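You operate a simulated robot arm through the tools that you are given. There is no shell and no other tool.

The job below is to be done with a simulated robot arm. You get a single attempt, and the scene is never put back.

## Task
Put things in order on the top of the wooden table. At the end: the cream number block from the top of the wooden table stands on top of the green numbered tile; the green yarn bobbin stands on top of the grey stone weight; the white ink bottle stands where the green yarn bobbin stood; the yellow tilt sensor from the top of the wooden table stands on top of the cream clay weight; whatever was shut is shut again. Leave all else as you found it, and nothing knocked over.

The check looks at the end state, three seconds after you hand in, the way a careful person would. Anything else that was tipped, shoved, dropped, spilled or broken makes it a failure.

## Robot
A 7-joint arm with a two-finger parallel gripper, fixed in place. Base frame: the origin is at the foot of the arm, x ahead of it, y to its left, z up; the work surface is at about z = 0. Readings come in mm, rad, newtons and seconds.
With the tool pointing down near the work surface it reaches from about 220 to 580 mm from the base axis. Its first joint turns from -1.152 to 1.152 rad. Payload 2.5 kg.
The TCP is the grasp point between the finger pads, 23 mm short of the fingertips. In the tool frame z runs along the fingers and y along their closing line. Largest opening 94 mm; finger width 38, thickness 10; the body of the gripper, 54 by 96 mm, starts 39 mm behind the TCP.
Orientation is told as [roll, pitch, yaw] about the base's x, y, z axes, in that order, counted from this pose: with the fingers straight down and closing along the base's y, the tool's x points along the base's -x, its y along +y and its z along -z.

## Interface
- The arm moves only by the tool play_rows. Its argument "commands" is one flat list of numbers, 7 for each row, row after row: the shift along the tool's x, y, z in mm, then the turn, a rotation vector about the tool's x, y, z in rad, then the gripper command, from -1 (shut) to 1 (fully open), values between in proportion. In form: [x, y, z, wx, wy, wz, fingers, x, y, z, wx, wy, wz, fingers, ...]. A call has 1 to 20 rows; each row is the pose to reach, as a shift and turn from the pose commanded when the call began, along the tool's axes at that moment. A row lasts 0.2 s, in which the tool goes at most 50 mm and 0.15 rad; a call with a longer step from one row to the next is refused whole, and so is a gripper value outside its range. Where a pose cannot be reached the arm comes as near as it can. A force on the tool above 40 N (or 10 N above the force at the start of the call, whichever is more), or a blocked arm, ends the call early, and 0.2 s more pass. The fingers move at their own pace (about 108 mm/s each) and stop on an object; they squeeze with about 26 N. The grip force told is the motor's: it shows also when the fingers shut on nothing. Time passes only in rows, and 0.2 s behind the last, so rows that repeat a pose let the fingers close. It gives the time, the measured TCP pose, the force on the tool (base axes), the opening and the grip force at its end, in the units of the frame above (readings bear some noise), with the torque about the TCP (base axes, N m) and any sound that the robot's microphone picked up.
- Cameras (640 x 400 px; columns grow to the right, rows downward): "scene" is fixed at [123.4, -441.8, 530]; the picture's right is [0.51, -0.86, 0.00], its down [-0.64, -0.38, -0.67] and it looks along [0.58, 0.34, -0.74] (base axes); focal length 310 px, centre (320, 200). "wrist" rides on the gripper at [86, 16, -74] in the tool frame; the picture's right is [-0.18, 0.98, 0.00], its down [-0.58, -0.11, -0.81] and it looks along [-0.79, -0.15, 0.59] (tool axes); focal length 243 px, centre (320, 200). There is no depth. A picture from a camera that has moved, and an enlarged one, comes with that camera's place and axes in the base frame and with its lens. The place of the scene camera against the robot may be out by one fixed shift of up to 18 mm in any direction.
- grab_frame(camera): a new picture of that camera. No time passes.
- close_up(camera, box): a new picture of the part [left, top, right, bottom] of that camera's present view, enlarged. No time passes.
- sign_off(): hands the job in; it is judged then, once.

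Places have to be worked out from the pictures, the camera data and where the tool is seen. Open the gripper and draw the arm clear of the work before you hand the job in, unless the task says otherwise.

The tools are called after ">>>" as name(argument=value, ...) on one line, values as JSON. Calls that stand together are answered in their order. play_rows: Moves the arm, as the interface text tells. Its arguments: {"type":"object","properties":{"commands":{"type":"array","items":{"type":"number"}}},"required":["commands"]} The other tools are called the same way: grab_frame (camera) takes a picture; close_up (camera, box) takes an enlarged picture of a part of a camera's view; sign_off () hands the job in.

At the start:

```text
clock: 0.0
tcp_pos: [334.7, -171.0, 273.5]
orientation: [0.001, -0.001, -0.001]
contact_force: [0.0, 0.1, 0.4]
wrist_torque: [-0.02, 0.02, -0.02]
opening: 94.1
grasp_force: 0.0
```

scene: 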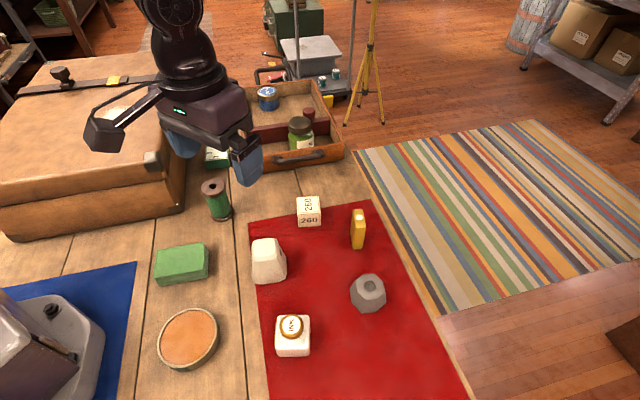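
wrist: 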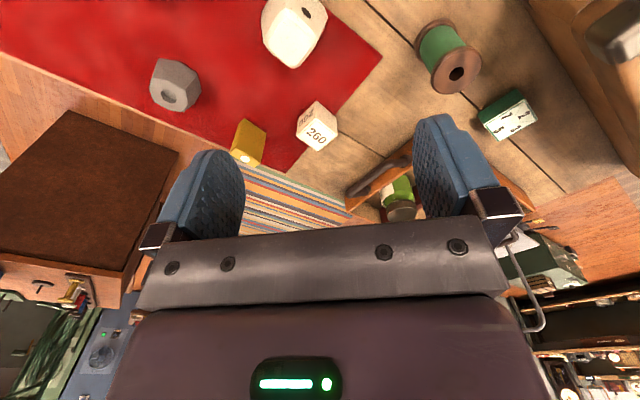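

I'll begin by looking at the work area in more detail from the fixed camera.

>>> close_up(camera="scene", box=[240, 180, 420, 370])

>>> close_up(camera="scene", box=[140, 70, 360, 230])

>>> close_up(camera="scene", box=[0, 220, 250, 400])

>>> close_up(camera="wrist", box=[120, 0, 640, 300])

```text
2.11 times, centred on (330, 275) of scene
camera zoom: at [123.4, -441.8, 530.0], right [0.51, -0.86, 0.0], down [-0.64, -0.38, -0.67], along [0.58, 0.34, -0.74], focal length 654 px, centre (299, 42)
```

zoom: 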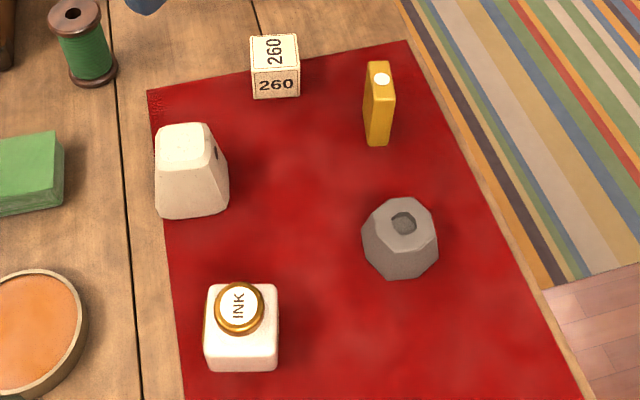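

```text
2.50 times, centred on (250, 150) of scene
camera zoom: at [123.4, -441.8, 530.0], right [0.51, -0.86, 0.0], down [-0.64, -0.38, -0.67], along [0.58, 0.34, -0.74], focal length 776 px, centre (495, 325)
```

zoom: 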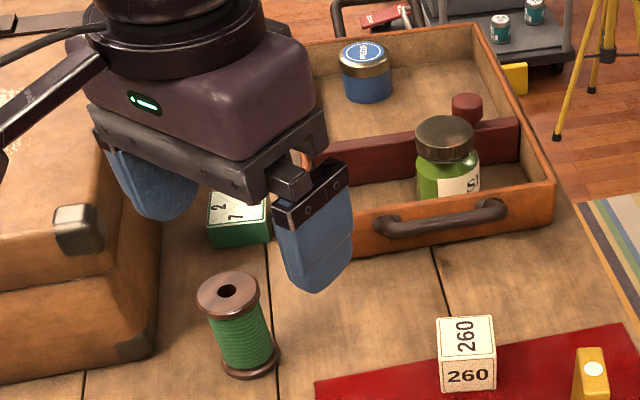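

```text
2.22 times, centred on (125, 310) of scene
camera zoom: at [123.4, -441.8, 530.0], right [0.51, -0.86, 0.0], down [-0.64, -0.38, -0.67], along [0.58, 0.34, -0.74], focal length 690 px, centre (753, -44)
```

zoom: 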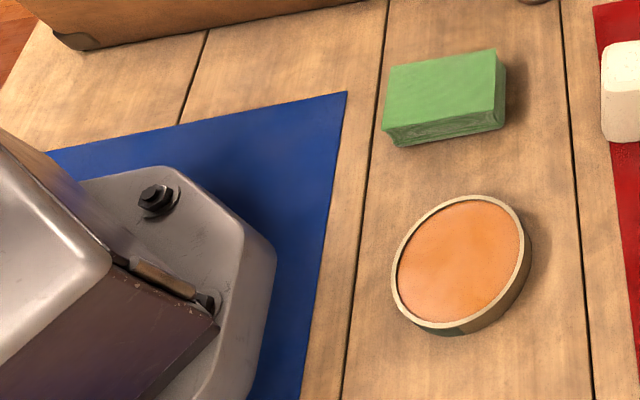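

```text
1.23 times, centred on (380, 150) of wrist
camera zoom: at [248.1, -156.5, 347.6], right [0.18, 0.98, 0.0], down [0.58, -0.11, 0.81], along [0.79, -0.15, -0.59], focal length 299 px, centre (246, 262)
```

zoom: 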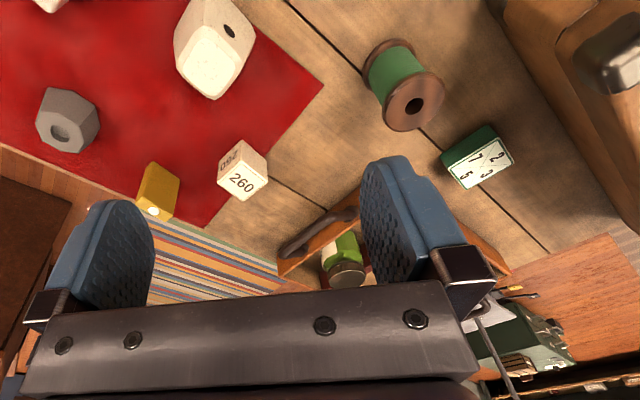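

The scene shows all the named objects: the 260 block, yellow sensor, cream clay weight, grey stone weight and ink bottle on the red cloth, with the bobbin and green tile beside the case. I'll enlarge the wrist view to measure each one.

>>> close_up(camera="wrist", box=[220, 80, 380, 180])

>>> close_up(camera="wrist", box=[400, 0, 560, 150])

>>> close_up(camera="wrist", box=[130, 0, 350, 120])

```text
4.00 times, centred on (300, 130) of wrist
camera zoom: at [248.1, -156.5, 347.6], right [0.18, 0.98, 0.0], down [0.58, -0.11, 0.81], along [0.79, -0.15, -0.59], focal length 970 px, centre (400, 480)
```

zoom: 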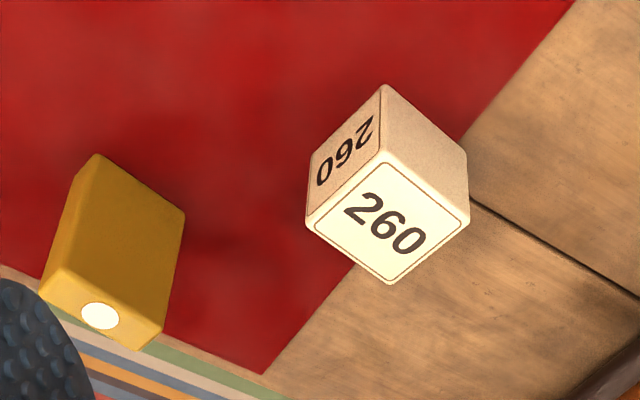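

```text
2.67 times, centred on (480, 75) of wrist
camera zoom: at [248.1, -156.5, 347.6], right [0.18, 0.98, 0.0], down [0.58, -0.11, 0.81], along [0.79, -0.15, -0.59], focal length 647 px, centre (-107, 533)
```

zoom: 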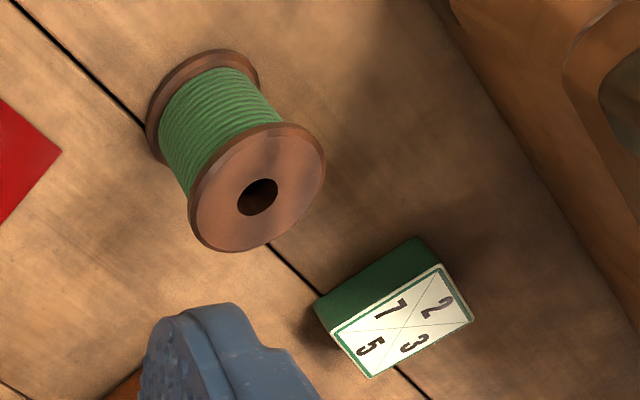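

```text
2.91 times, centred on (240, 60) of wrist
camera zoom: at [248.1, -156.5, 347.6], right [0.18, 0.98, 0.0], down [0.58, -0.11, 0.81], along [0.79, -0.15, -0.59], focal length 706 px, centre (553, 607)
```

zoom: 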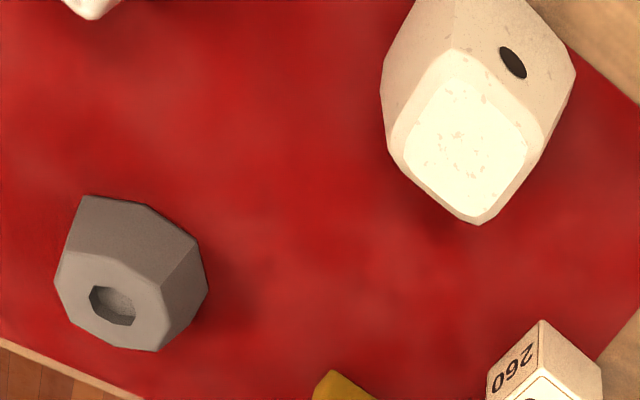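

From this view, the block is near (489,-206), about 44 mm on a side and turned about 35°. The tile is near (533,94), the bobbin (400,-35), the stone (386,-387) and the clay weight (342,-204). I'll pull the arm back and up for a second view, both to check these and to see the ink bottle.

>>> play_rows(commands=[32, -20, -10, 0, 0, 0, 1, 64, -40, -20, 0, 0, 0, 1, 95, -60, -30, 0, 0, 0, 1, 95, -60, -30, 0, 0, 0, 1])

```text
clock: 1.0
tcp_pos: [239.3, -230.7, 301.9]
orientation: [0.0, 0.0, -0.001]
contact_force: [-1.3, -0.6, 0.2]
wrist_torque: [-0.03, -0.02, -0.01]
opening: 93.9
grasp_force: 0.1
```

The arm is at (239,-231,302) with no contact. I'll take the second pair of views.

>>> grab_frame(camera="wrist")

>>> grab_frame(camera="scene")

```text
taken
camera wrist: at [152.5, -215.7, 376.4], right [0.18, 0.98, 0.0], down [0.58, -0.11, 0.81], along [0.79, -0.15, -0.59], focal length 243 px, centre (320, 200)
```

wrist: 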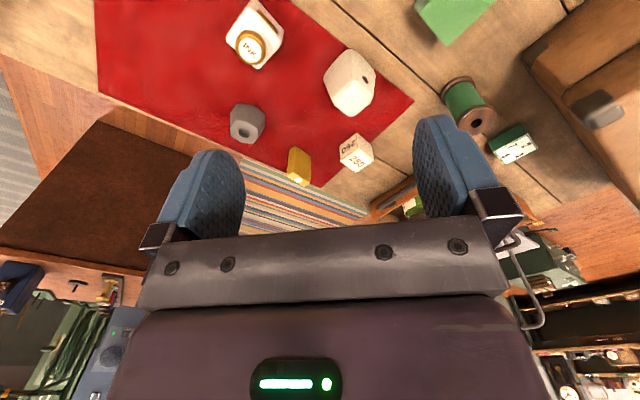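

```text
taken
```

scene: 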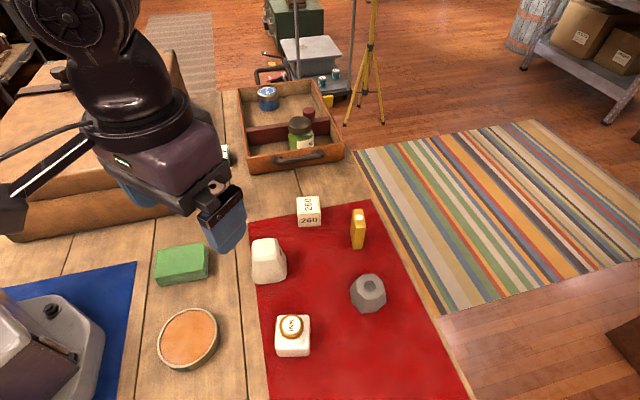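

I'll enlarge this second view around each object so I can triangulate them.

>>> close_up(camera="wrist", box=[210, 0, 410, 125])

>>> close_up(camera="wrist", box=[220, 90, 380, 190])

>>> close_up(camera="wrist", box=[420, 60, 580, 160])

>>> close_up(camera="scene", box=[200, 70, 360, 200])

```text
3.20 times, centred on (310, 62) of wrist
camera zoom: at [152.5, -215.7, 376.4], right [0.18, 0.98, 0.0], down [0.58, -0.11, 0.81], along [0.79, -0.15, -0.59], focal length 776 px, centre (352, 640)
```

zoom: 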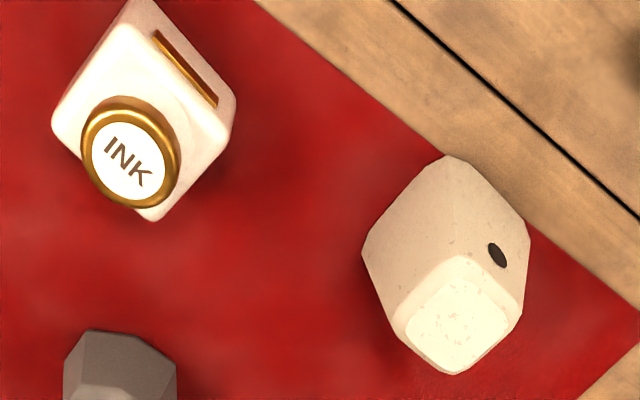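

```text
4.00 times, centred on (300, 140) of wrist
camera zoom: at [152.5, -215.7, 376.4], right [0.18, 0.98, 0.0], down [0.58, -0.11, 0.81], along [0.79, -0.15, -0.59], focal length 970 px, centre (400, 440)
```

zoom: 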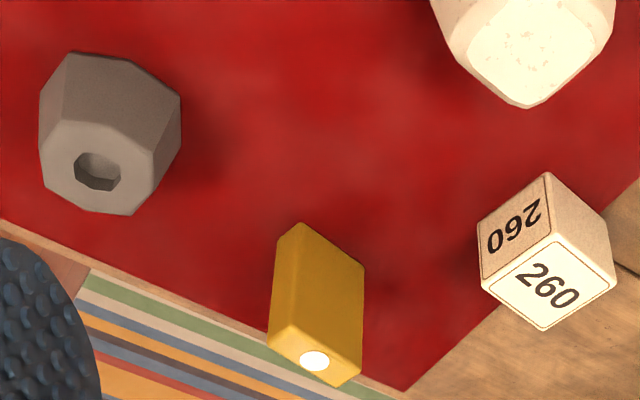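

```text
4.00 times, centred on (500, 110) of wrist
camera zoom: at [152.5, -215.7, 376.4], right [0.18, 0.98, 0.0], down [0.58, -0.11, 0.81], along [0.79, -0.15, -0.59], focal length 970 px, centre (-400, 560)
```

zoom: 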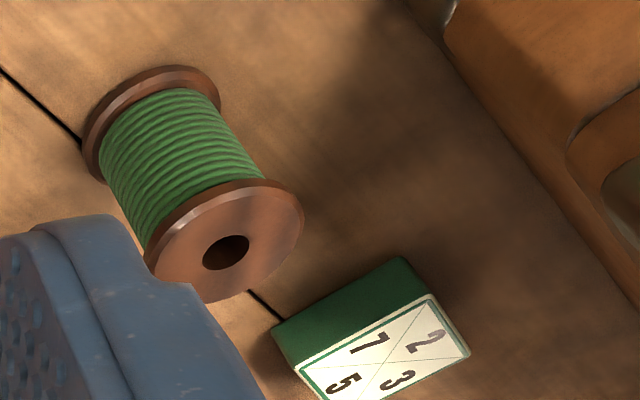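

```text
3.08 times, centred on (280, 135) of scene
camera zoom: at [123.4, -441.8, 530.0], right [0.51, -0.86, 0.0], down [-0.64, -0.38, -0.67], along [0.58, 0.34, -0.74], focal length 955 px, centre (443, 400)
```

zoom: 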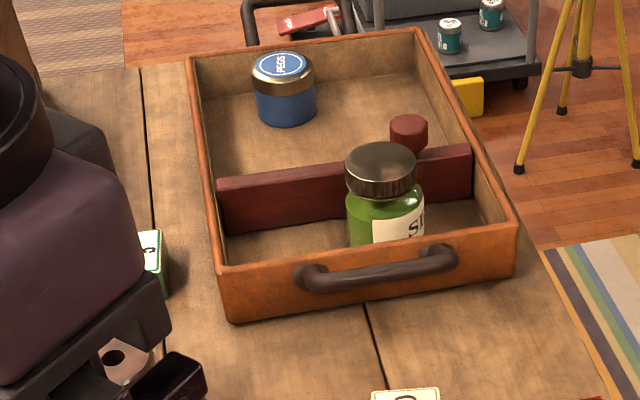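

The two wrist views agree to within a couple of mm:

| Object | Position (mm) | Height (mm) | Notes |
|---|---|---|---|
| Block | (488.5,-206) | about 44 | turned about 35.5° |
| Yellow sensor | (489,-319) | about 68 | 17 mm thick |
| Clay top | (344,-205) | about 65 | |
| Stone top | (388,-390) | about 41 | |
| Bobbin | (402,-34) | about 78 | |
| Ink bottle | (262,-320) | about 54 | |
| Tile | (532,93) | about 27 | |

I'll move above the block first, turning the gripper to match its faces.

>>> play_rows(commands=[-31, 3, 12, 0, 0, -0.0775, 1, -62, 6, 24, 0, 0, -0.155, 1, -93, 9, 36, 0, 0, -0.2325, 1, -124, 12, 48, 0, 0, -0.31, 1, -155, 15, 60, 0, 0, -0.3875, 1, -186, 18, 72, 0, 0, -0.465, 1, -217, 21, 84, 0, 0, -0.5425, 1, -249.2, 24.3, 100, 0, 0, -0.62, 1, -249.2, 24.3, 100, 0, 0, -0.62, 1, -249.2, 24.3, 100, 0, 0, -0.62, 1])

```text
clock: 3.2
tcp_pos: [489.5, -205.5, 202.7]
orientation: [-0.001, -0.001, 0.621]
contact_force: [0.3, -1.0, 0.6]
wrist_torque: [0.01, 0.0, 0.04]
opening: 94.1
grasp_force: 0.2
```

The tool is at (489.5,-205.5,202.7) with yaw 0.62. I'll check its alignment over the block with both cameras.

>>> grab_frame(camera="wrist")

>>> grab_frame(camera="scene")

```text
taken
camera wrist: at [409.3, -243.8, 277.5], right [-0.42, 0.91, 0.0], down [0.54, 0.25, 0.81], along [0.73, 0.34, -0.59], focal length 243 px, centre (320, 200)
```

wrist: 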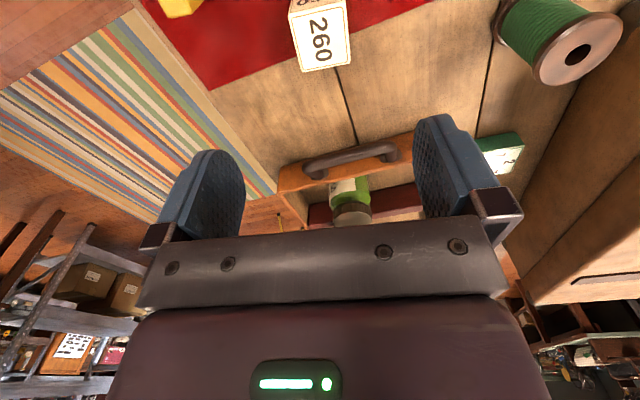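

```text
taken
```

scene: 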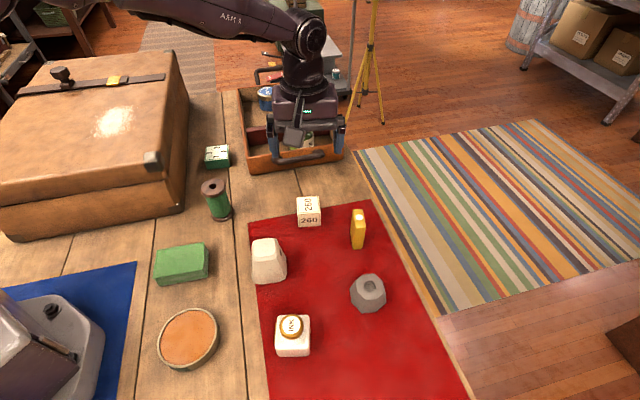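

The block's far edge puts its centre at about (488.5,-205), so the tool is aligned to within 1–2 mm. I'll go straight down to z≈31 with the fingers open.

>>> play_rows(commands=[0, 0, 35, 0, 0, 0, 1, 0, 0, 70, 0, 0, 0, 1, 0, 0, 105, 0, 0, 0, 1, 0, 0, 135, 0, 0, 0, 1, 0, 0, 155, 0, 0, 0, 1, 0, 0, 171, 0, 0, 0, 1, 0, 0, 171, 0, 0, 0, 1])

>>> grab_frame(camera="wrist")

>>> close_up(camera="scene", box=[240, 100, 400, 260])

```text
clock: 4.8
tcp_pos: [489.9, -208.0, 32.2]
orientation: [-0.001, 0.0, 0.619]
contact_force: [0.7, 0.8, -0.6]
wrist_torque: [0.0, -0.01, 0.02]
opening: 94.1
grasp_force: 0.0
```

```text
taken
camera wrist: at [409.1, -245.5, 106.5], right [-0.42, 0.91, 0.0], down [0.54, 0.25, 0.81], along [0.73, 0.34, -0.59], focal length 243 px, centre (320, 200)
```

wrist: 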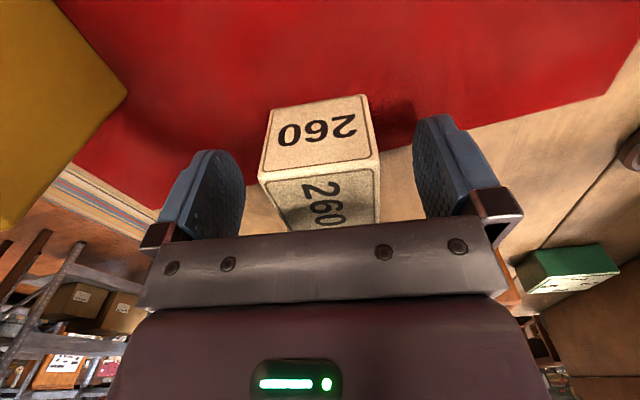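

```text
2.50 times, centred on (320, 180) of scene
camera zoom: at [123.4, -441.8, 530.0], right [0.51, -0.86, 0.0], down [-0.64, -0.38, -0.67], along [0.58, 0.34, -0.74], focal length 776 px, centre (320, 250)
```

zoom: 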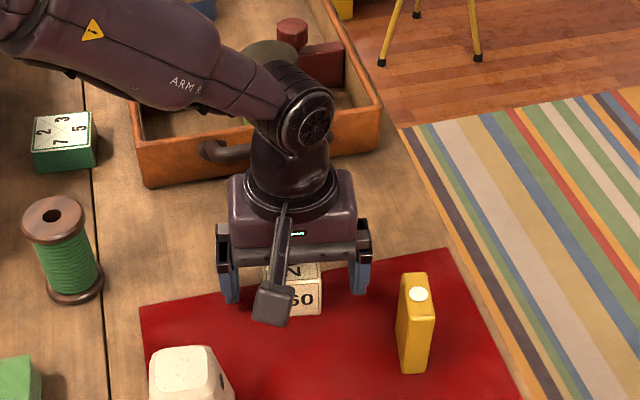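

The block sits squarely between the fingers at z≈32. I'll close on it and hold for a few rows.

>>> play_rows(commands=[0, 0, 0, 0, 0, 0, 0, 0, 0, 0, 0, 0, 0, -1, 0, 0, 0, 0, 0, 0, -1, 0, 0, 0, 0, 0, 0, -1, 0, 0, 0, 0, 0, 0, -1])

```text
clock: 6.0
tcp_pos: [489.0, -207.1, 31.3]
orientation: [0.0, 0.001, 0.621]
contact_force: [-0.2, 0.7, 1.0]
wrist_torque: [-0.03, -0.02, 0.01]
opening: 46.4
grasp_force: 25.7
```

The gripper holds the block at a 46 mm opening and 26 N. I'll lift it straight up to about z=180.

>>> play_rows(commands=[0, 0, -10, 0, 0, 0, -1, 0, 0, -40, 0, 0, 0, -1, 0, 0, -75, 0, 0, 0, -1, 0, 0, -115, 0, 0, 0, -1, 0, 0, -150, 0, 0, 0, -1, 0, 0, -150, 0, 0, 0, -1])

>>> grab_frame(camera="wrist")

>>> close_up(camera="scene", box=[180, 60, 380, 260])

```text
clock: 7.4
tcp_pos: [487.8, -206.5, 182.5]
orientation: [-0.001, 0.001, 0.621]
contact_force: [0.6, -0.6, -1.9]
wrist_torque: [0.0, -0.03, -0.01]
opening: 46.5
grasp_force: 26.1
```

```text
taken
camera wrist: at [408.1, -244.8, 256.9], right [-0.42, 0.91, 0.0], down [0.54, 0.25, 0.81], along [0.73, 0.34, -0.59], focal length 243 px, centre (320, 200)
```

wrist: 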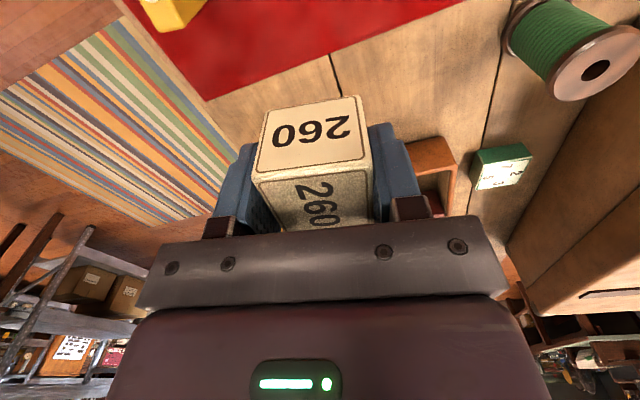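

```text
2.00 times, centred on (280, 160) of scene
camera zoom: at [123.4, -441.8, 530.0], right [0.51, -0.86, 0.0], down [-0.64, -0.38, -0.67], along [0.58, 0.34, -0.74], focal length 621 px, centre (400, 280)
```

zoom: 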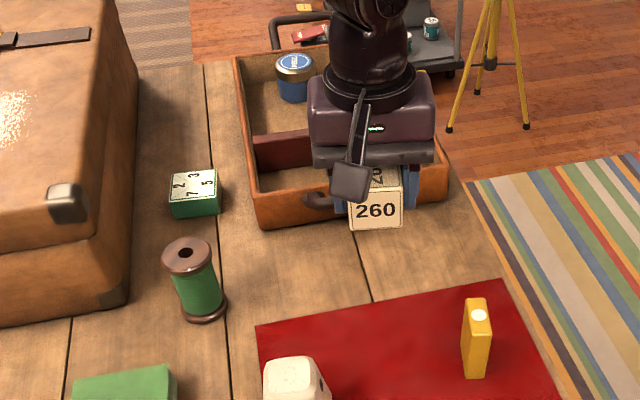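

The block is held level and nearly centred on the tool. Before moving over, I'll re-measure the tile from this closer wrist view.

>>> close_up(camera="wrist", box=[440, 120, 560, 210])

>>> close_up(camera="scene", box=[180, 120, 280, 190])

```text
4.44 times, centred on (500, 165) of wrist
camera zoom: at [408.1, -244.8, 256.9], right [-0.42, 0.91, 0.0], down [0.54, 0.25, 0.81], along [0.73, 0.34, -0.59], focal length 1078 px, centre (-480, 356)
```

zoom: 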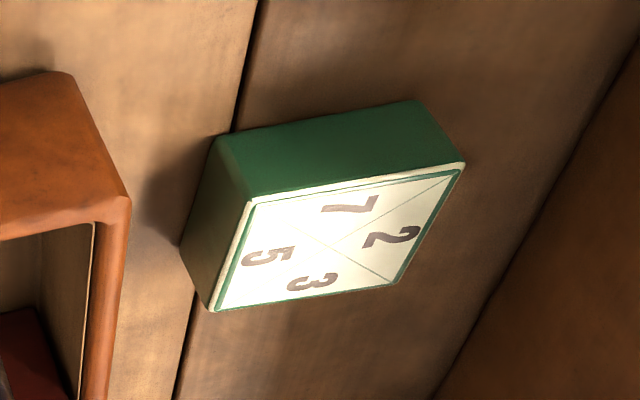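

```text
5.71 times, centred on (230, 155) of scene
camera zoom: at [123.4, -441.8, 530.0], right [0.51, -0.86, 0.0], down [-0.64, -0.38, -0.67], along [0.58, 0.34, -0.74], focal length 1774 px, centre (834, 457)
```

zoom: 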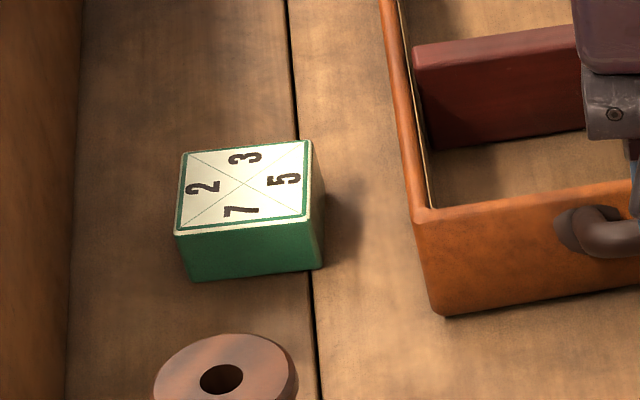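

The tile is at (530.5,93.4) with its top at z≈28, turned about 40°. I'll carry the block across at height, ending directly above the tile.

>>> play_rows(commands=[-26, 27.5, 0, 0, 0, -0.01, -1, -52, 55, 0, 0, 0, -0.02, -1, -78, 82.5, 0, 0, 0, -0.03, -1, -104.4, 110, 0, 0, 0, -0.04, -1, -130.5, 137.5, 0, 0, 0, -0.05, -1, -156.6, 165, 0, 0, 0, -0.06, -1, -182.7, 192.5, 0, 0, 0, -0.07, -1, -208.8, 219.7, 0, 0, 0, -0.08, -1, -208.8, 219.7, 0, 0, 0, -0.08, -1, -208.8, 219.7, 30, 0, 0, -0.08, -1, -208.8, 219.7, 60, 0, 0, -0.08, -1, -208.8, 219.7, 90, 0, 0, -0.08, -1, -208.8, 219.7, 90, 0, 0, -0.08, -1])

>>> grab_frame(camera="wrist")

>>> close_up(camera="scene", box=[140, 60, 300, 220])

```text
clock: 10.2
tcp_pos: [530.4, 91.4, 93.9]
orientation: [-0.001, 0.0, 0.699]
contact_force: [-0.3, 0.1, -0.1]
wrist_torque: [-0.01, -0.04, -0.02]
opening: 46.5
grasp_force: 26.5
```

```text
taken
camera wrist: at [453.9, 46.7, 167.3], right [-0.49, 0.87, 0.0], down [0.51, 0.29, 0.81], along [0.7, 0.4, -0.59], focal length 243 px, centre (320, 200)
```

wrist: 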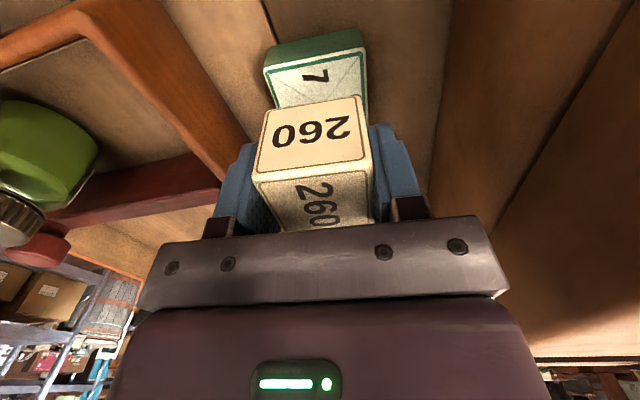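

```text
2.50 times, centred on (220, 140) of scene
camera zoom: at [123.4, -441.8, 530.0], right [0.51, -0.86, 0.0], down [-0.64, -0.38, -0.67], along [0.58, 0.34, -0.74], focal length 776 px, centre (570, 350)
```

zoom: 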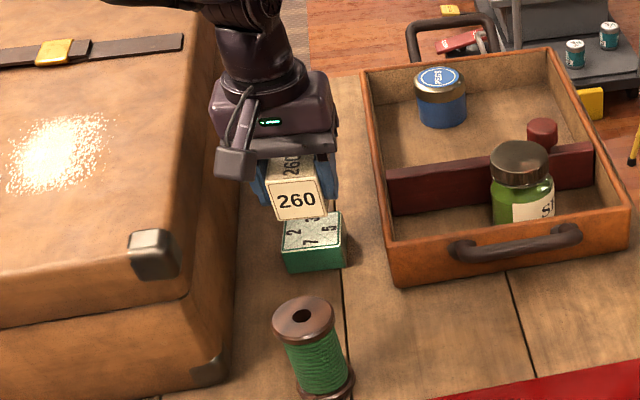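

The block is directly over the tile, with clear gaps to the tray and the case. I'll make a small correction and come down to just above contact.

>>> play_rows(commands=[-2, 1.5, 10, 0, 0, 0, -1, -2, 1.5, 20, 0, 0, 0, -1, -2, 1.5, 27, 0, 0, 0, -1, -2, 1.5, 31, 0, 0, 0, -1, -2, 1.5, 31, 0, 0, 0, -1])

>>> close_up(camera="scene", box=[180, 100, 280, 190])

>>> close_up(camera="wrist", box=[200, 0, 440, 160])

```text
clock: 11.4
tcp_pos: [533.2, 95.5, 62.3]
orientation: [-0.001, -0.002, 0.699]
contact_force: [-3.2, -1.2, 8.0]
wrist_torque: [-0.01, 0.16, -0.02]
opening: 46.8
grasp_force: 25.8
```

```text
4.44 times, centred on (230, 145) of scene
camera zoom: at [123.4, -441.8, 530.0], right [0.51, -0.86, 0.0], down [-0.64, -0.38, -0.67], along [0.58, 0.34, -0.74], focal length 1380 px, centre (720, 444)
```

zoom: 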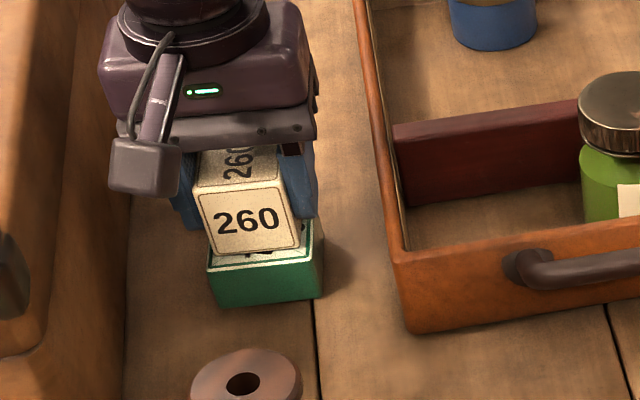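

```text
2.50 times, centred on (320, 80) of wrist
camera zoom: at [455.8, 50.2, 136.3], right [-0.49, 0.87, 0.0], down [0.51, 0.29, 0.81], along [0.7, 0.4, -0.59], focal length 606 px, centre (320, 500)
```

zoom: 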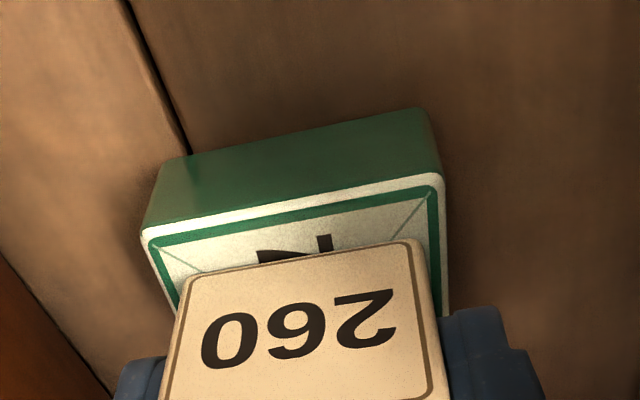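

The 8 N reading means the block is already touching the tile. The wrist view puts the block about 5 mm too far along the tool's -x side. I'll raise it slightly, move back 5 mm and lower it again.

>>> play_rows(commands=[0, 0, -6, 0, 0, 0, -1, 2.5, 0, -6, 0, 0, 0, -1, 5, 0, -6, 0, 0, 0, -1, 5, 0, -3, 0, 0, 0, -1, 5, 0, -1, 0, 0, 0, -1, 5, 0, -1, 0, 0, 0, -1])

>>> close_up(camera="wrist", box=[200, 0, 440, 160])

>>> close_up(camera="scene", box=[180, 100, 280, 190])

```text
clock: 12.8
tcp_pos: [529.6, 92.8, 62.7]
orientation: [0.001, 0.0, 0.701]
contact_force: [0.3, 0.4, 0.2]
wrist_torque: [-0.02, 0.02, 0.03]
opening: 46.3
grasp_force: 26.0
```

```text
2.50 times, centred on (320, 80) of wrist
camera zoom: at [451.5, 48.1, 136.6], right [-0.49, 0.87, 0.0], down [0.51, 0.29, 0.81], along [0.7, 0.4, -0.59], focal length 606 px, centre (320, 500)
```

zoom: 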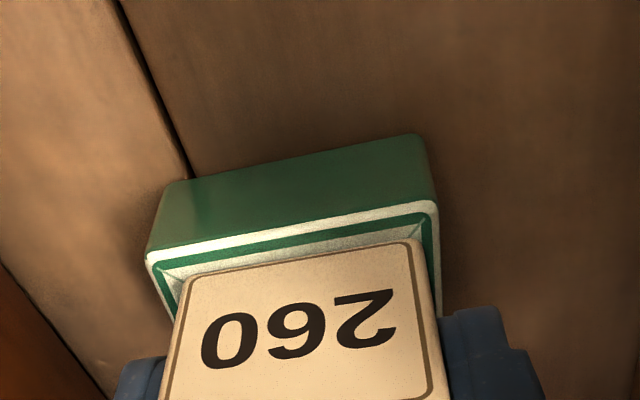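

```text
4.44 times, centred on (230, 145) of scene
camera zoom: at [123.4, -441.8, 530.0], right [0.51, -0.86, 0.0], down [-0.64, -0.38, -0.67], along [0.58, 0.34, -0.74], focal length 1380 px, centre (720, 444)
```

zoom: 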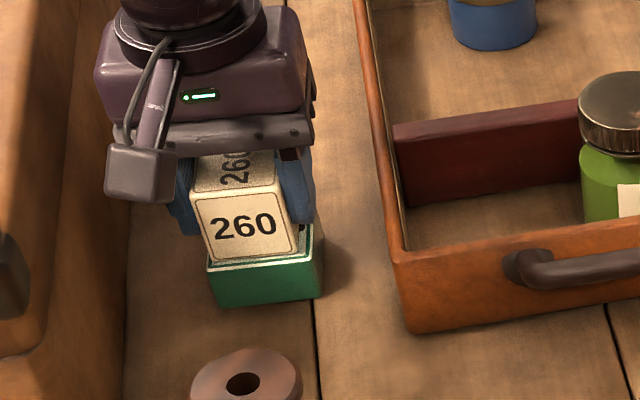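

The block is now centred on the tile, hovering about 1 mm above it. I'll lower it in small steps while watching the force.

>>> play_rows(commands=[0, 0, 0.7, 0, 0, 0, -1, 0, 0, 1.2, 0, 0, 0, -1, 0, 0, 1.2, 0, 0, 0, -1])

```text
clock: 13.6
tcp_pos: [528.4, 93.0, 61.8]
orientation: [-0.001, -0.003, 0.7]
contact_force: [-1.4, -1.0, 9.3]
wrist_torque: [-0.05, 0.14, -0.02]
opening: 46.5
grasp_force: 26.0
```

Contact is firm at 9 N, so the block is resting on the tile. I'll open the fingers part way, keeping clear of the tray and case, and then rise straight up.

>>> play_rows(commands=[0, 0, 0, 0, 0, 0, 0.1, 0, 0, 0, 0, 0, 0, 0.4, 0, 0, 0, 0, 0, 0, 0.4, 0, 0, -10, 0, 0, 0, 0.4, 0, 0, -30, 0, 0, 0, 0.4, 0, 0, -65, 0, 0, 0, 0.4, 0, 0, -105, 0, 0, 0, 0.4, 0, 0, -145, 0, 0, 0, 0.4, 0, 0, -145, 0, 0, 0, 0.4])

>>> grab_frame(camera="wrist")

>>> close_up(camera="scene", box=[160, 60, 360, 260])

```text
clock: 15.6
tcp_pos: [528.3, 92.2, 205.5]
orientation: [0.0, 0.0, 0.7]
contact_force: [-0.1, -0.8, 0.1]
wrist_torque: [0.0, 0.03, 0.0]
opening: 66.1
grasp_force: 0.0
```

```text
taken
camera wrist: at [451.3, 47.7, 280.3], right [-0.49, 0.87, 0.0], down [0.52, 0.29, 0.81], along [0.7, 0.4, -0.59], focal length 243 px, centre (320, 200)
```

wrist: 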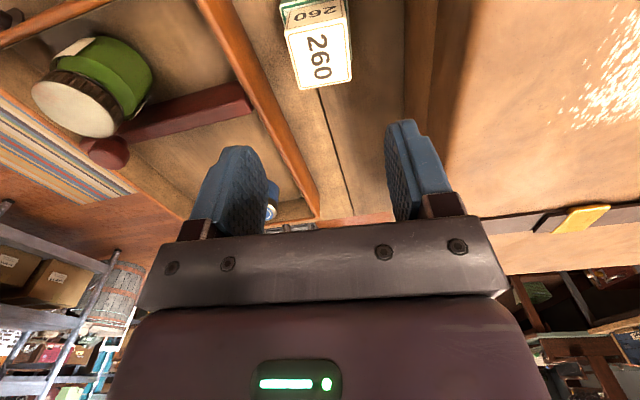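

```text
2.00 times, centred on (260, 160) of scene
camera zoom: at [123.4, -441.8, 530.0], right [0.51, -0.86, 0.0], down [-0.64, -0.38, -0.67], along [0.58, 0.34, -0.74], focal length 621 px, centre (440, 280)
```

zoom: 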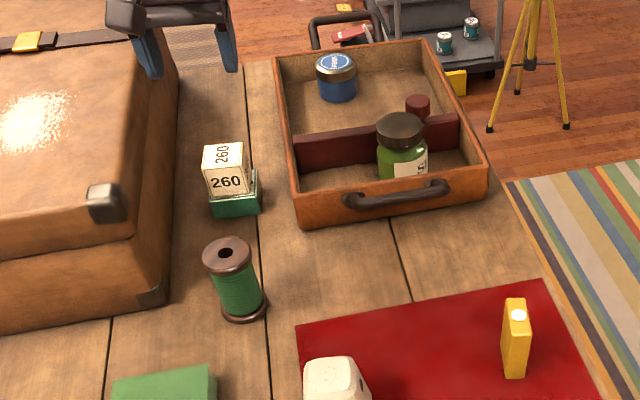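

The block is standing on the tile. I'll enlarge it to check the centring before going for the yellow sensor.

>>> close_up(camera="scene", box=[190, 125, 250, 180])

>>> close_up(camera="scene", box=[330, 195, 390, 260])

>>> close_up(camera="scene", box=[235, 225, 305, 295])

```text
7.27 times, centred on (220, 152) of scene
camera zoom: at [123.4, -441.8, 530.0], right [0.51, -0.86, 0.0], down [-0.64, -0.38, -0.67], along [0.58, 0.34, -0.74], focal length 2258 px, centre (1047, 546)
```

zoom: 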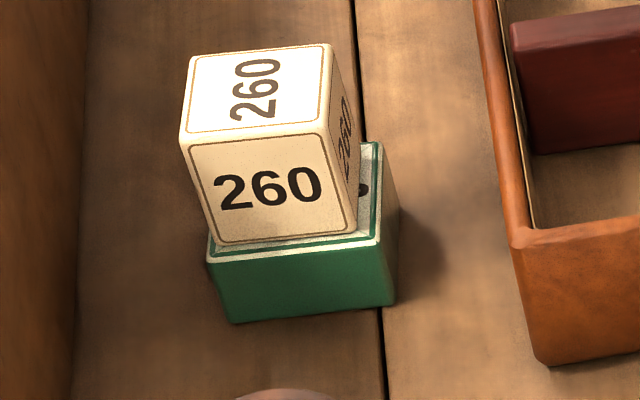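

```text
6.15 times, centred on (360, 228) of scene
camera zoom: at [123.4, -441.8, 530.0], right [0.51, -0.86, 0.0], down [-0.64, -0.38, -0.67], along [0.58, 0.34, -0.74], focal length 1910 px, centre (74, 31)
```

zoom: 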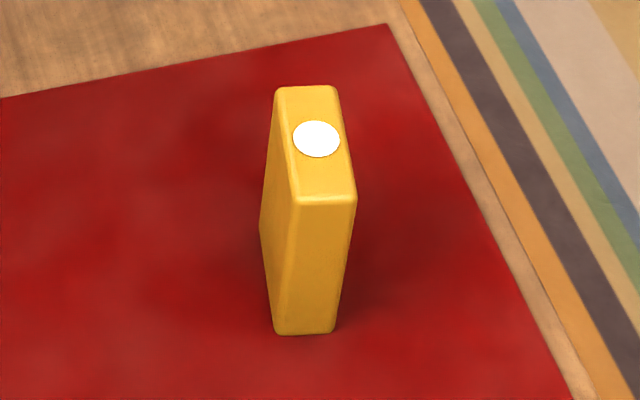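

```text
5.71 times, centred on (270, 260) of scene
camera zoom: at [123.4, -441.8, 530.0], right [0.51, -0.86, 0.0], down [-0.64, -0.38, -0.67], along [0.58, 0.34, -0.74], focal length 1774 px, centre (606, -143)
```

zoom: 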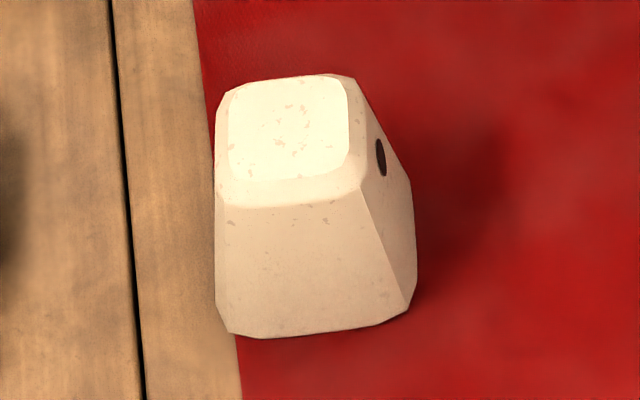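

The block sits safely on the tile, about 2 mm off centre. Next I'll move at height to above the yellow sensor at about (489,-319).

>>> play_rows(commands=[29.5, -29, 0, 0, 0, 0.0056, 0.4, 59, -58, 0, 0, 0, 0.0112, 0.4, 88.6, -87, 0, 0, 0, 0.0168, 0.4, 118.1, -116, 0, 0, 0, 0.0224, 0.4, 147.6, -145, 0, 0, 0, 0.028, 0.4, 177.2, -174, 0, 0, 0, 0.0336, 0.4, 206.7, -203, 0, 0, 0, 0.0392, 0.4, 236.2, -232, 0, 0, 0, 0.0448, 0.4, 265.8, -261, 0, 0, 0, 0.0504, 0.4, 295.3, -289.9, 0, 0, 0, 0.056, 0.4, 295.3, -289.9, 0, 0, 0, 0.056, 0.4, 295.3, -289.9, 0, 0, 0, 0.056, 0.4])

>>> grab_frame(camera="wrist")

>>> close_up(camera="wrist", box=[240, 0, 420, 110])

```text
clock: 18.2
tcp_pos: [490.5, -319.6, 206.2]
orientation: [0.0, -0.001, 0.645]
contact_force: [0.2, 0.3, -1.2]
wrist_torque: [0.03, 0.01, 0.02]
opening: 66.0
grasp_force: 0.0
```

```text
taken
camera wrist: at [412.0, -360.4, 281.3], right [-0.44, 0.9, 0.0], down [0.53, 0.26, 0.81], along [0.72, 0.36, -0.59], focal length 243 px, centre (320, 200)
```

wrist: 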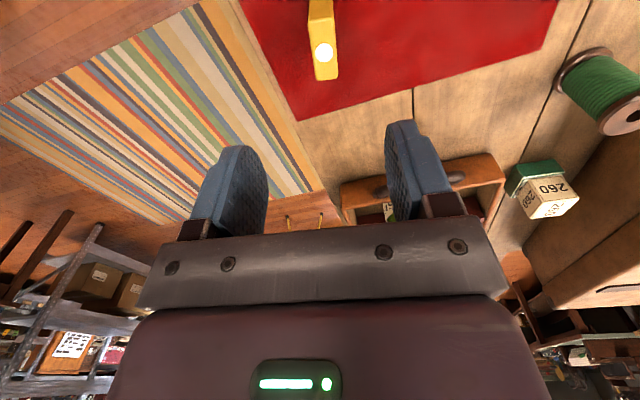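

```text
3.56 times, centred on (330, 55) of wrist
camera zoom: at [412.0, -360.4, 281.3], right [-0.44, 0.9, 0.0], down [0.53, 0.26, 0.81], along [0.72, 0.36, -0.59], focal length 863 px, centre (284, 716)
```

zoom: 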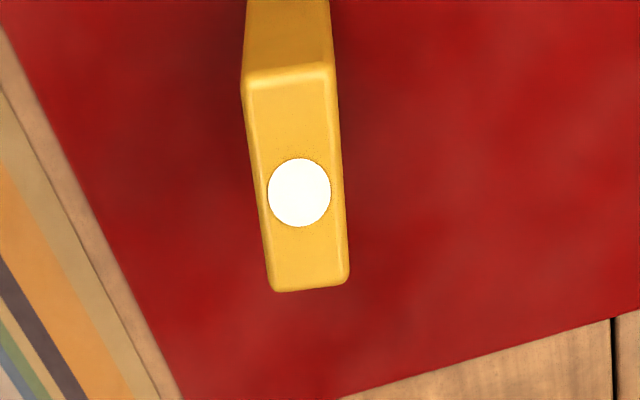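

The sensor's top is centred about 0 mm in tool x and +3 mm in tool y, so I'll shift to match. Then I'll go down to z≈44, which leaves the gripper body above the sensor's top.

>>> play_rows(commands=[0, 2.8, 35, 0, 0, 0.02, 0.4, 0, 2.8, 70, 0, 0, 0.02, 0.4, 0, 2.8, 105, 0, 0, 0.02, 0.4, 0, 2.8, 130, 0, 0, 0.02, 0.4, 0, 2.8, 150, 0, 0, 0.02, 0.4, 0, 2.8, 161, 0, 0, 0.02, 0.4, 0, 2.8, 161, 0, 0, 0.02, 0.4])

>>> grab_frame(camera="wrist")

>>> close_up(camera="scene", box=[280, 130, 440, 330])

```text
clock: 19.8
tcp_pos: [486.6, -316.7, 45.2]
orientation: [0.0, 0.0, 0.624]
contact_force: [0.3, 0.6, -0.6]
wrist_torque: [-0.02, 0.04, -0.02]
opening: 65.9
grasp_force: 0.0
```

```text
taken
camera wrist: at [407.4, -355.7, 119.7], right [-0.43, 0.91, 0.0], down [0.54, 0.25, 0.81], along [0.73, 0.34, -0.59], focal length 243 px, centre (320, 200)
```

wrist: 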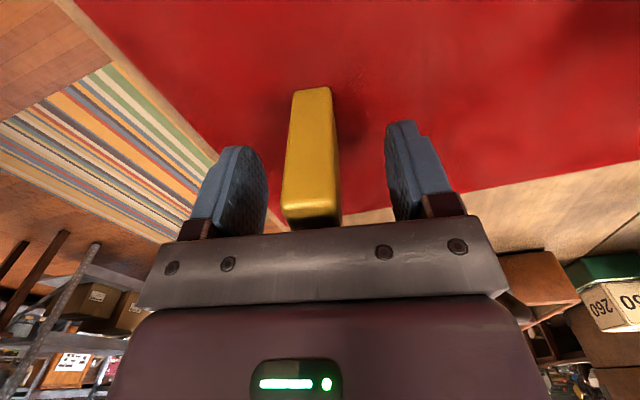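

```text
2.00 times, centred on (360, 230) of scene
camera zoom: at [123.4, -441.8, 530.0], right [0.51, -0.86, 0.0], down [-0.64, -0.38, -0.67], along [0.58, 0.34, -0.74], focal length 621 px, centre (240, 140)
```

zoom: 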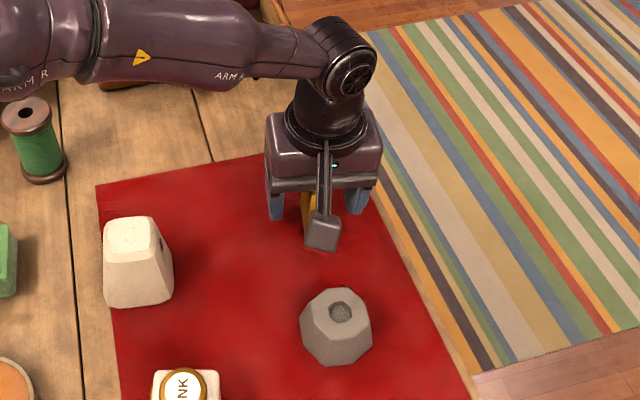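

The sensor is centred between the fingers and nothing else is being touched. I'll close on it.

>>> play_rows(commands=[0, 0, 0, 0, 0, 0, 0, 0, 0, 0, 0, 0, 0, -0.4, 0, 0, 0, 0, 0, 0, -1, 0, 0, 0, 0, 0, 0, -1, 0, 0, 0, 0, 0, 0, -1])

>>> grab_frame(camera="wrist")

```text
clock: 21.0
tcp_pos: [488.2, -317.4, 45.0]
orientation: [0.001, -0.001, 0.625]
contact_force: [-0.5, 0.8, 1.5]
wrist_torque: [0.08, -0.04, 0.04]
opening: 19.6
grasp_force: 25.2
```

```text
taken
camera wrist: at [407.5, -355.7, 120.1], right [-0.43, 0.91, 0.0], down [0.54, 0.25, 0.81], along [0.73, 0.34, -0.59], focal length 243 px, centre (320, 200)
```

wrist: 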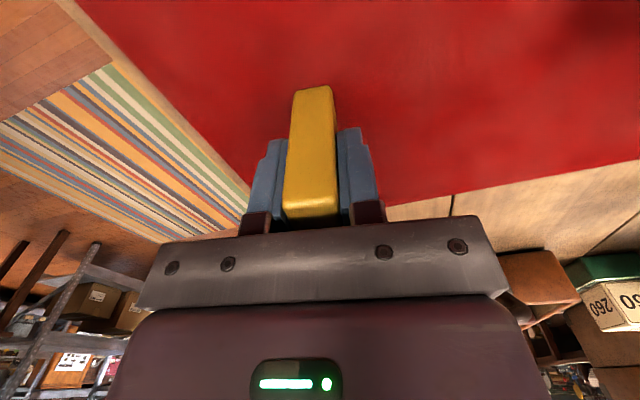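

The sensor is held at a 19.6 mm opening and centred on the tool. I'll lift it clear and carry it above the clay weight at about (345,-205).

>>> play_rows(commands=[0, 0, -10, 0, 0, 0, -1, 0, 0, -40, 0, 0, 0, -1, 0, 0, -80, 0, 0, 0, -1, 0, 0, -120, 0, 0, 0, -1, 0, 0, -155, 0, 0, 0, -1, 8.5, 29, -155, 0, 0, -0.01, -1, 17, 58, -155, 0, 0, -0.02, -1, 25.5, 87.5, -155, 0, 0, -0.03, -1, 34, 116.5, -155, 0, 0, -0.04, -1, 42.5, 145.5, -155, 0, 0, -0.05, -1, 50.7, 174.7, -155, 0, 0, -0.06, -1, 50.7, 174.7, -155, 0, 0, -0.06, -1, 50.7, 174.7, -155, 0, 0, -0.06, -1])

>>> grab_frame(camera="wrist")

>>> close_up(camera="wrist", box=[240, 0, 420, 110])

>>> close_up(camera="scene", box=[200, 100, 400, 300])

```text
clock: 23.8
tcp_pos: [343.9, -206.3, 198.7]
orientation: [0.0, 0.0, 0.684]
contact_force: [0.2, 0.6, 0.9]
wrist_torque: [0.01, -0.01, -0.02]
opening: 19.5
grasp_force: 25.8
```

```text
taken
camera wrist: at [266.6, -249.1, 273.8], right [-0.48, 0.88, 0.0], down [0.52, 0.28, 0.81], along [0.71, 0.39, -0.59], focal length 243 px, centre (320, 200)
```

wrist: 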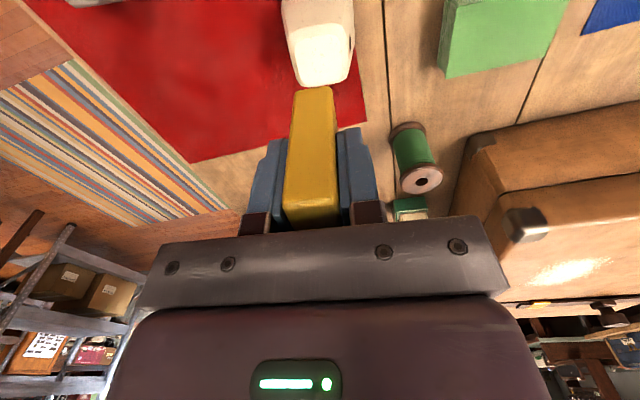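

```text
3.56 times, centred on (330, 55) of wrist
camera zoom: at [266.6, -249.1, 273.8], right [-0.48, 0.88, 0.0], down [0.52, 0.28, 0.81], along [0.71, 0.39, -0.59], focal length 863 px, centre (284, 716)
```

zoom: 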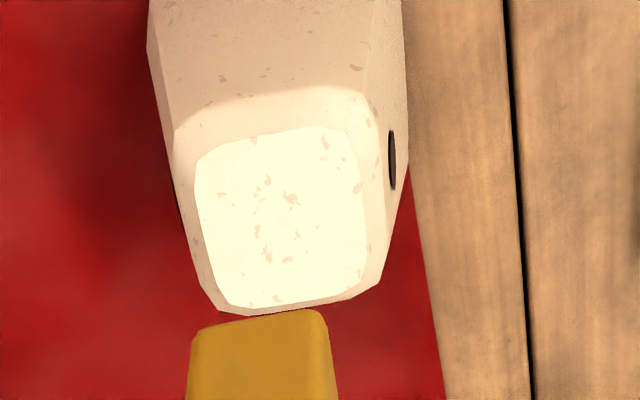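

```text
2.00 times, centred on (300, 200) of scene
camera zoom: at [123.4, -441.8, 530.0], right [0.51, -0.86, 0.0], down [-0.64, -0.38, -0.67], along [0.58, 0.34, -0.74], focal length 621 px, centre (360, 200)
```

zoom: 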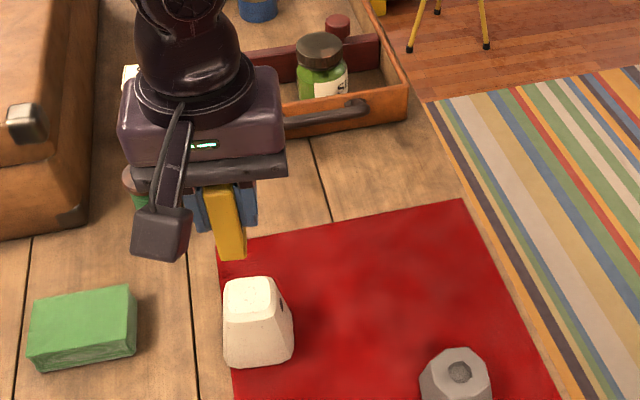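

Taking its top at z≈66, the clay weight's flat is centred about 4–5 mm along -x of the tool. I'll shift 4 mm and come down to about 8 mm above it, then check close up.

>>> play_rows(commands=[-4, -0.5, 25, 0, 0, 0, -1, -4, -0.5, 50, 0, 0, 0, -1, -4, -0.5, 70, 0, 0, 0, -1, -4, -0.5, 77, 0, 0, 0, -1, -4, -0.5, 77, 0, 0, 0, -1])

>>> close_up(camera="wrist", box=[220, 0, 420, 125])

>>> close_up(camera="scene", box=[220, 180, 320, 300])

```text
clock: 25.0
tcp_pos: [348.4, -202.5, 123.2]
orientation: [-0.001, 0.0, 0.686]
contact_force: [0.6, -0.8, -1.2]
wrist_torque: [0.0, 0.0, 0.02]
opening: 19.4
grasp_force: 26.2
```

```text
3.20 times, centred on (320, 62) of wrist
camera zoom: at [270.6, -246.6, 197.4], right [-0.48, 0.88, 0.0], down [0.52, 0.28, 0.81], along [0.71, 0.39, -0.59], focal length 776 px, centre (320, 640)
```

zoom: 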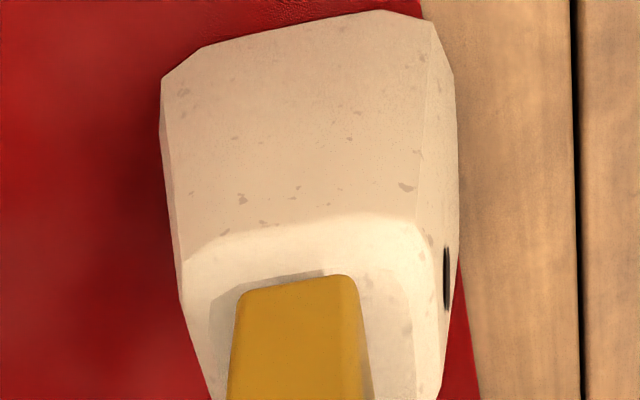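

```text
3.33 times, centred on (270, 240) of scene
camera zoom: at [123.4, -441.8, 530.0], right [0.51, -0.86, 0.0], down [-0.64, -0.38, -0.67], along [0.58, 0.34, -0.74], focal length 1035 px, centre (487, 67)
```

zoom: 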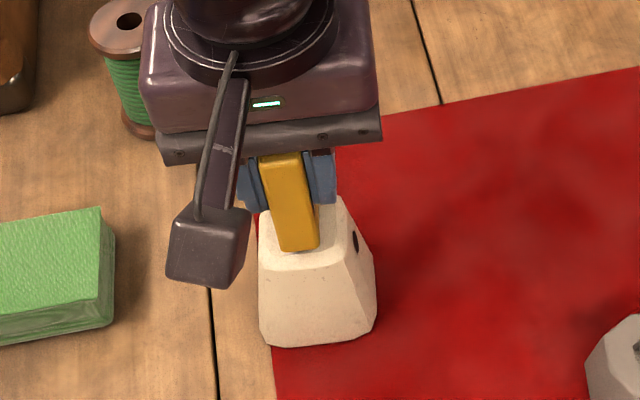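

In the close view the sensor is centred over the clay's flat, overhanging about 4–5 mm at each end of its long side. I'll lower it gradually until it touches.

>>> play_rows(commands=[0, 0, 2, 0, 0, 0, -1, 0, 0, 4, 0, 0, 0, -1, 0, 0, 6, 0, 0, 0, -1, 0, 0, 6, 0, 0, 0, -1])

>>> close_up(camera="wrist", box=[220, 0, 420, 125])

>>> close_up(camera="scene", box=[240, 200, 310, 290])

```text
clock: 26.0
tcp_pos: [348.7, -203.0, 116.8]
orientation: [0.0, 0.002, 0.684]
contact_force: [-7.2, 4.2, 24.7]
wrist_torque: [0.14, 0.39, -0.03]
opening: 19.8
grasp_force: 26.6
```

```text
3.20 times, centred on (320, 62) of wrist
camera zoom: at [270.3, -246.7, 191.9], right [-0.48, 0.88, 0.0], down [0.52, 0.28, 0.81], along [0.71, 0.39, -0.59], focal length 776 px, centre (320, 640)
```

zoom: 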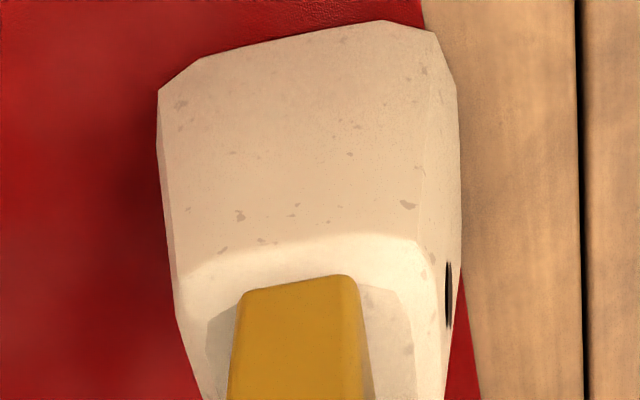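

```text
4.44 times, centred on (275, 245) of scene
camera zoom: at [123.3, -441.8, 530.1], right [0.51, -0.86, 0.0], down [-0.64, -0.38, -0.67], along [0.58, 0.34, -0.74], focal length 1380 px, centre (520, 0)
```

zoom: 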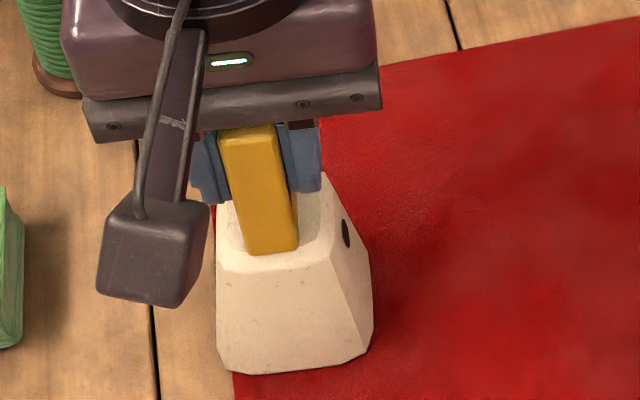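

The sensor is touching at 24.7 N, which is a bit firm. I'll back off about 2 mm to ease the pressure before letting go.

>>> play_rows(commands=[0, 0, -1, 0, 0, 0, -1, 0, 0, -2, 0, 0, 0, -1, 0, 0, -2, 0, 0, 0, -1])

```text
clock: 26.8
tcp_pos: [348.1, -203.1, 119.0]
orientation: [0.0, 0.0, 0.687]
contact_force: [0.7, -0.5, -1.5]
wrist_torque: [0.0, 0.0, -0.02]
opening: 19.7
grasp_force: 25.4
```

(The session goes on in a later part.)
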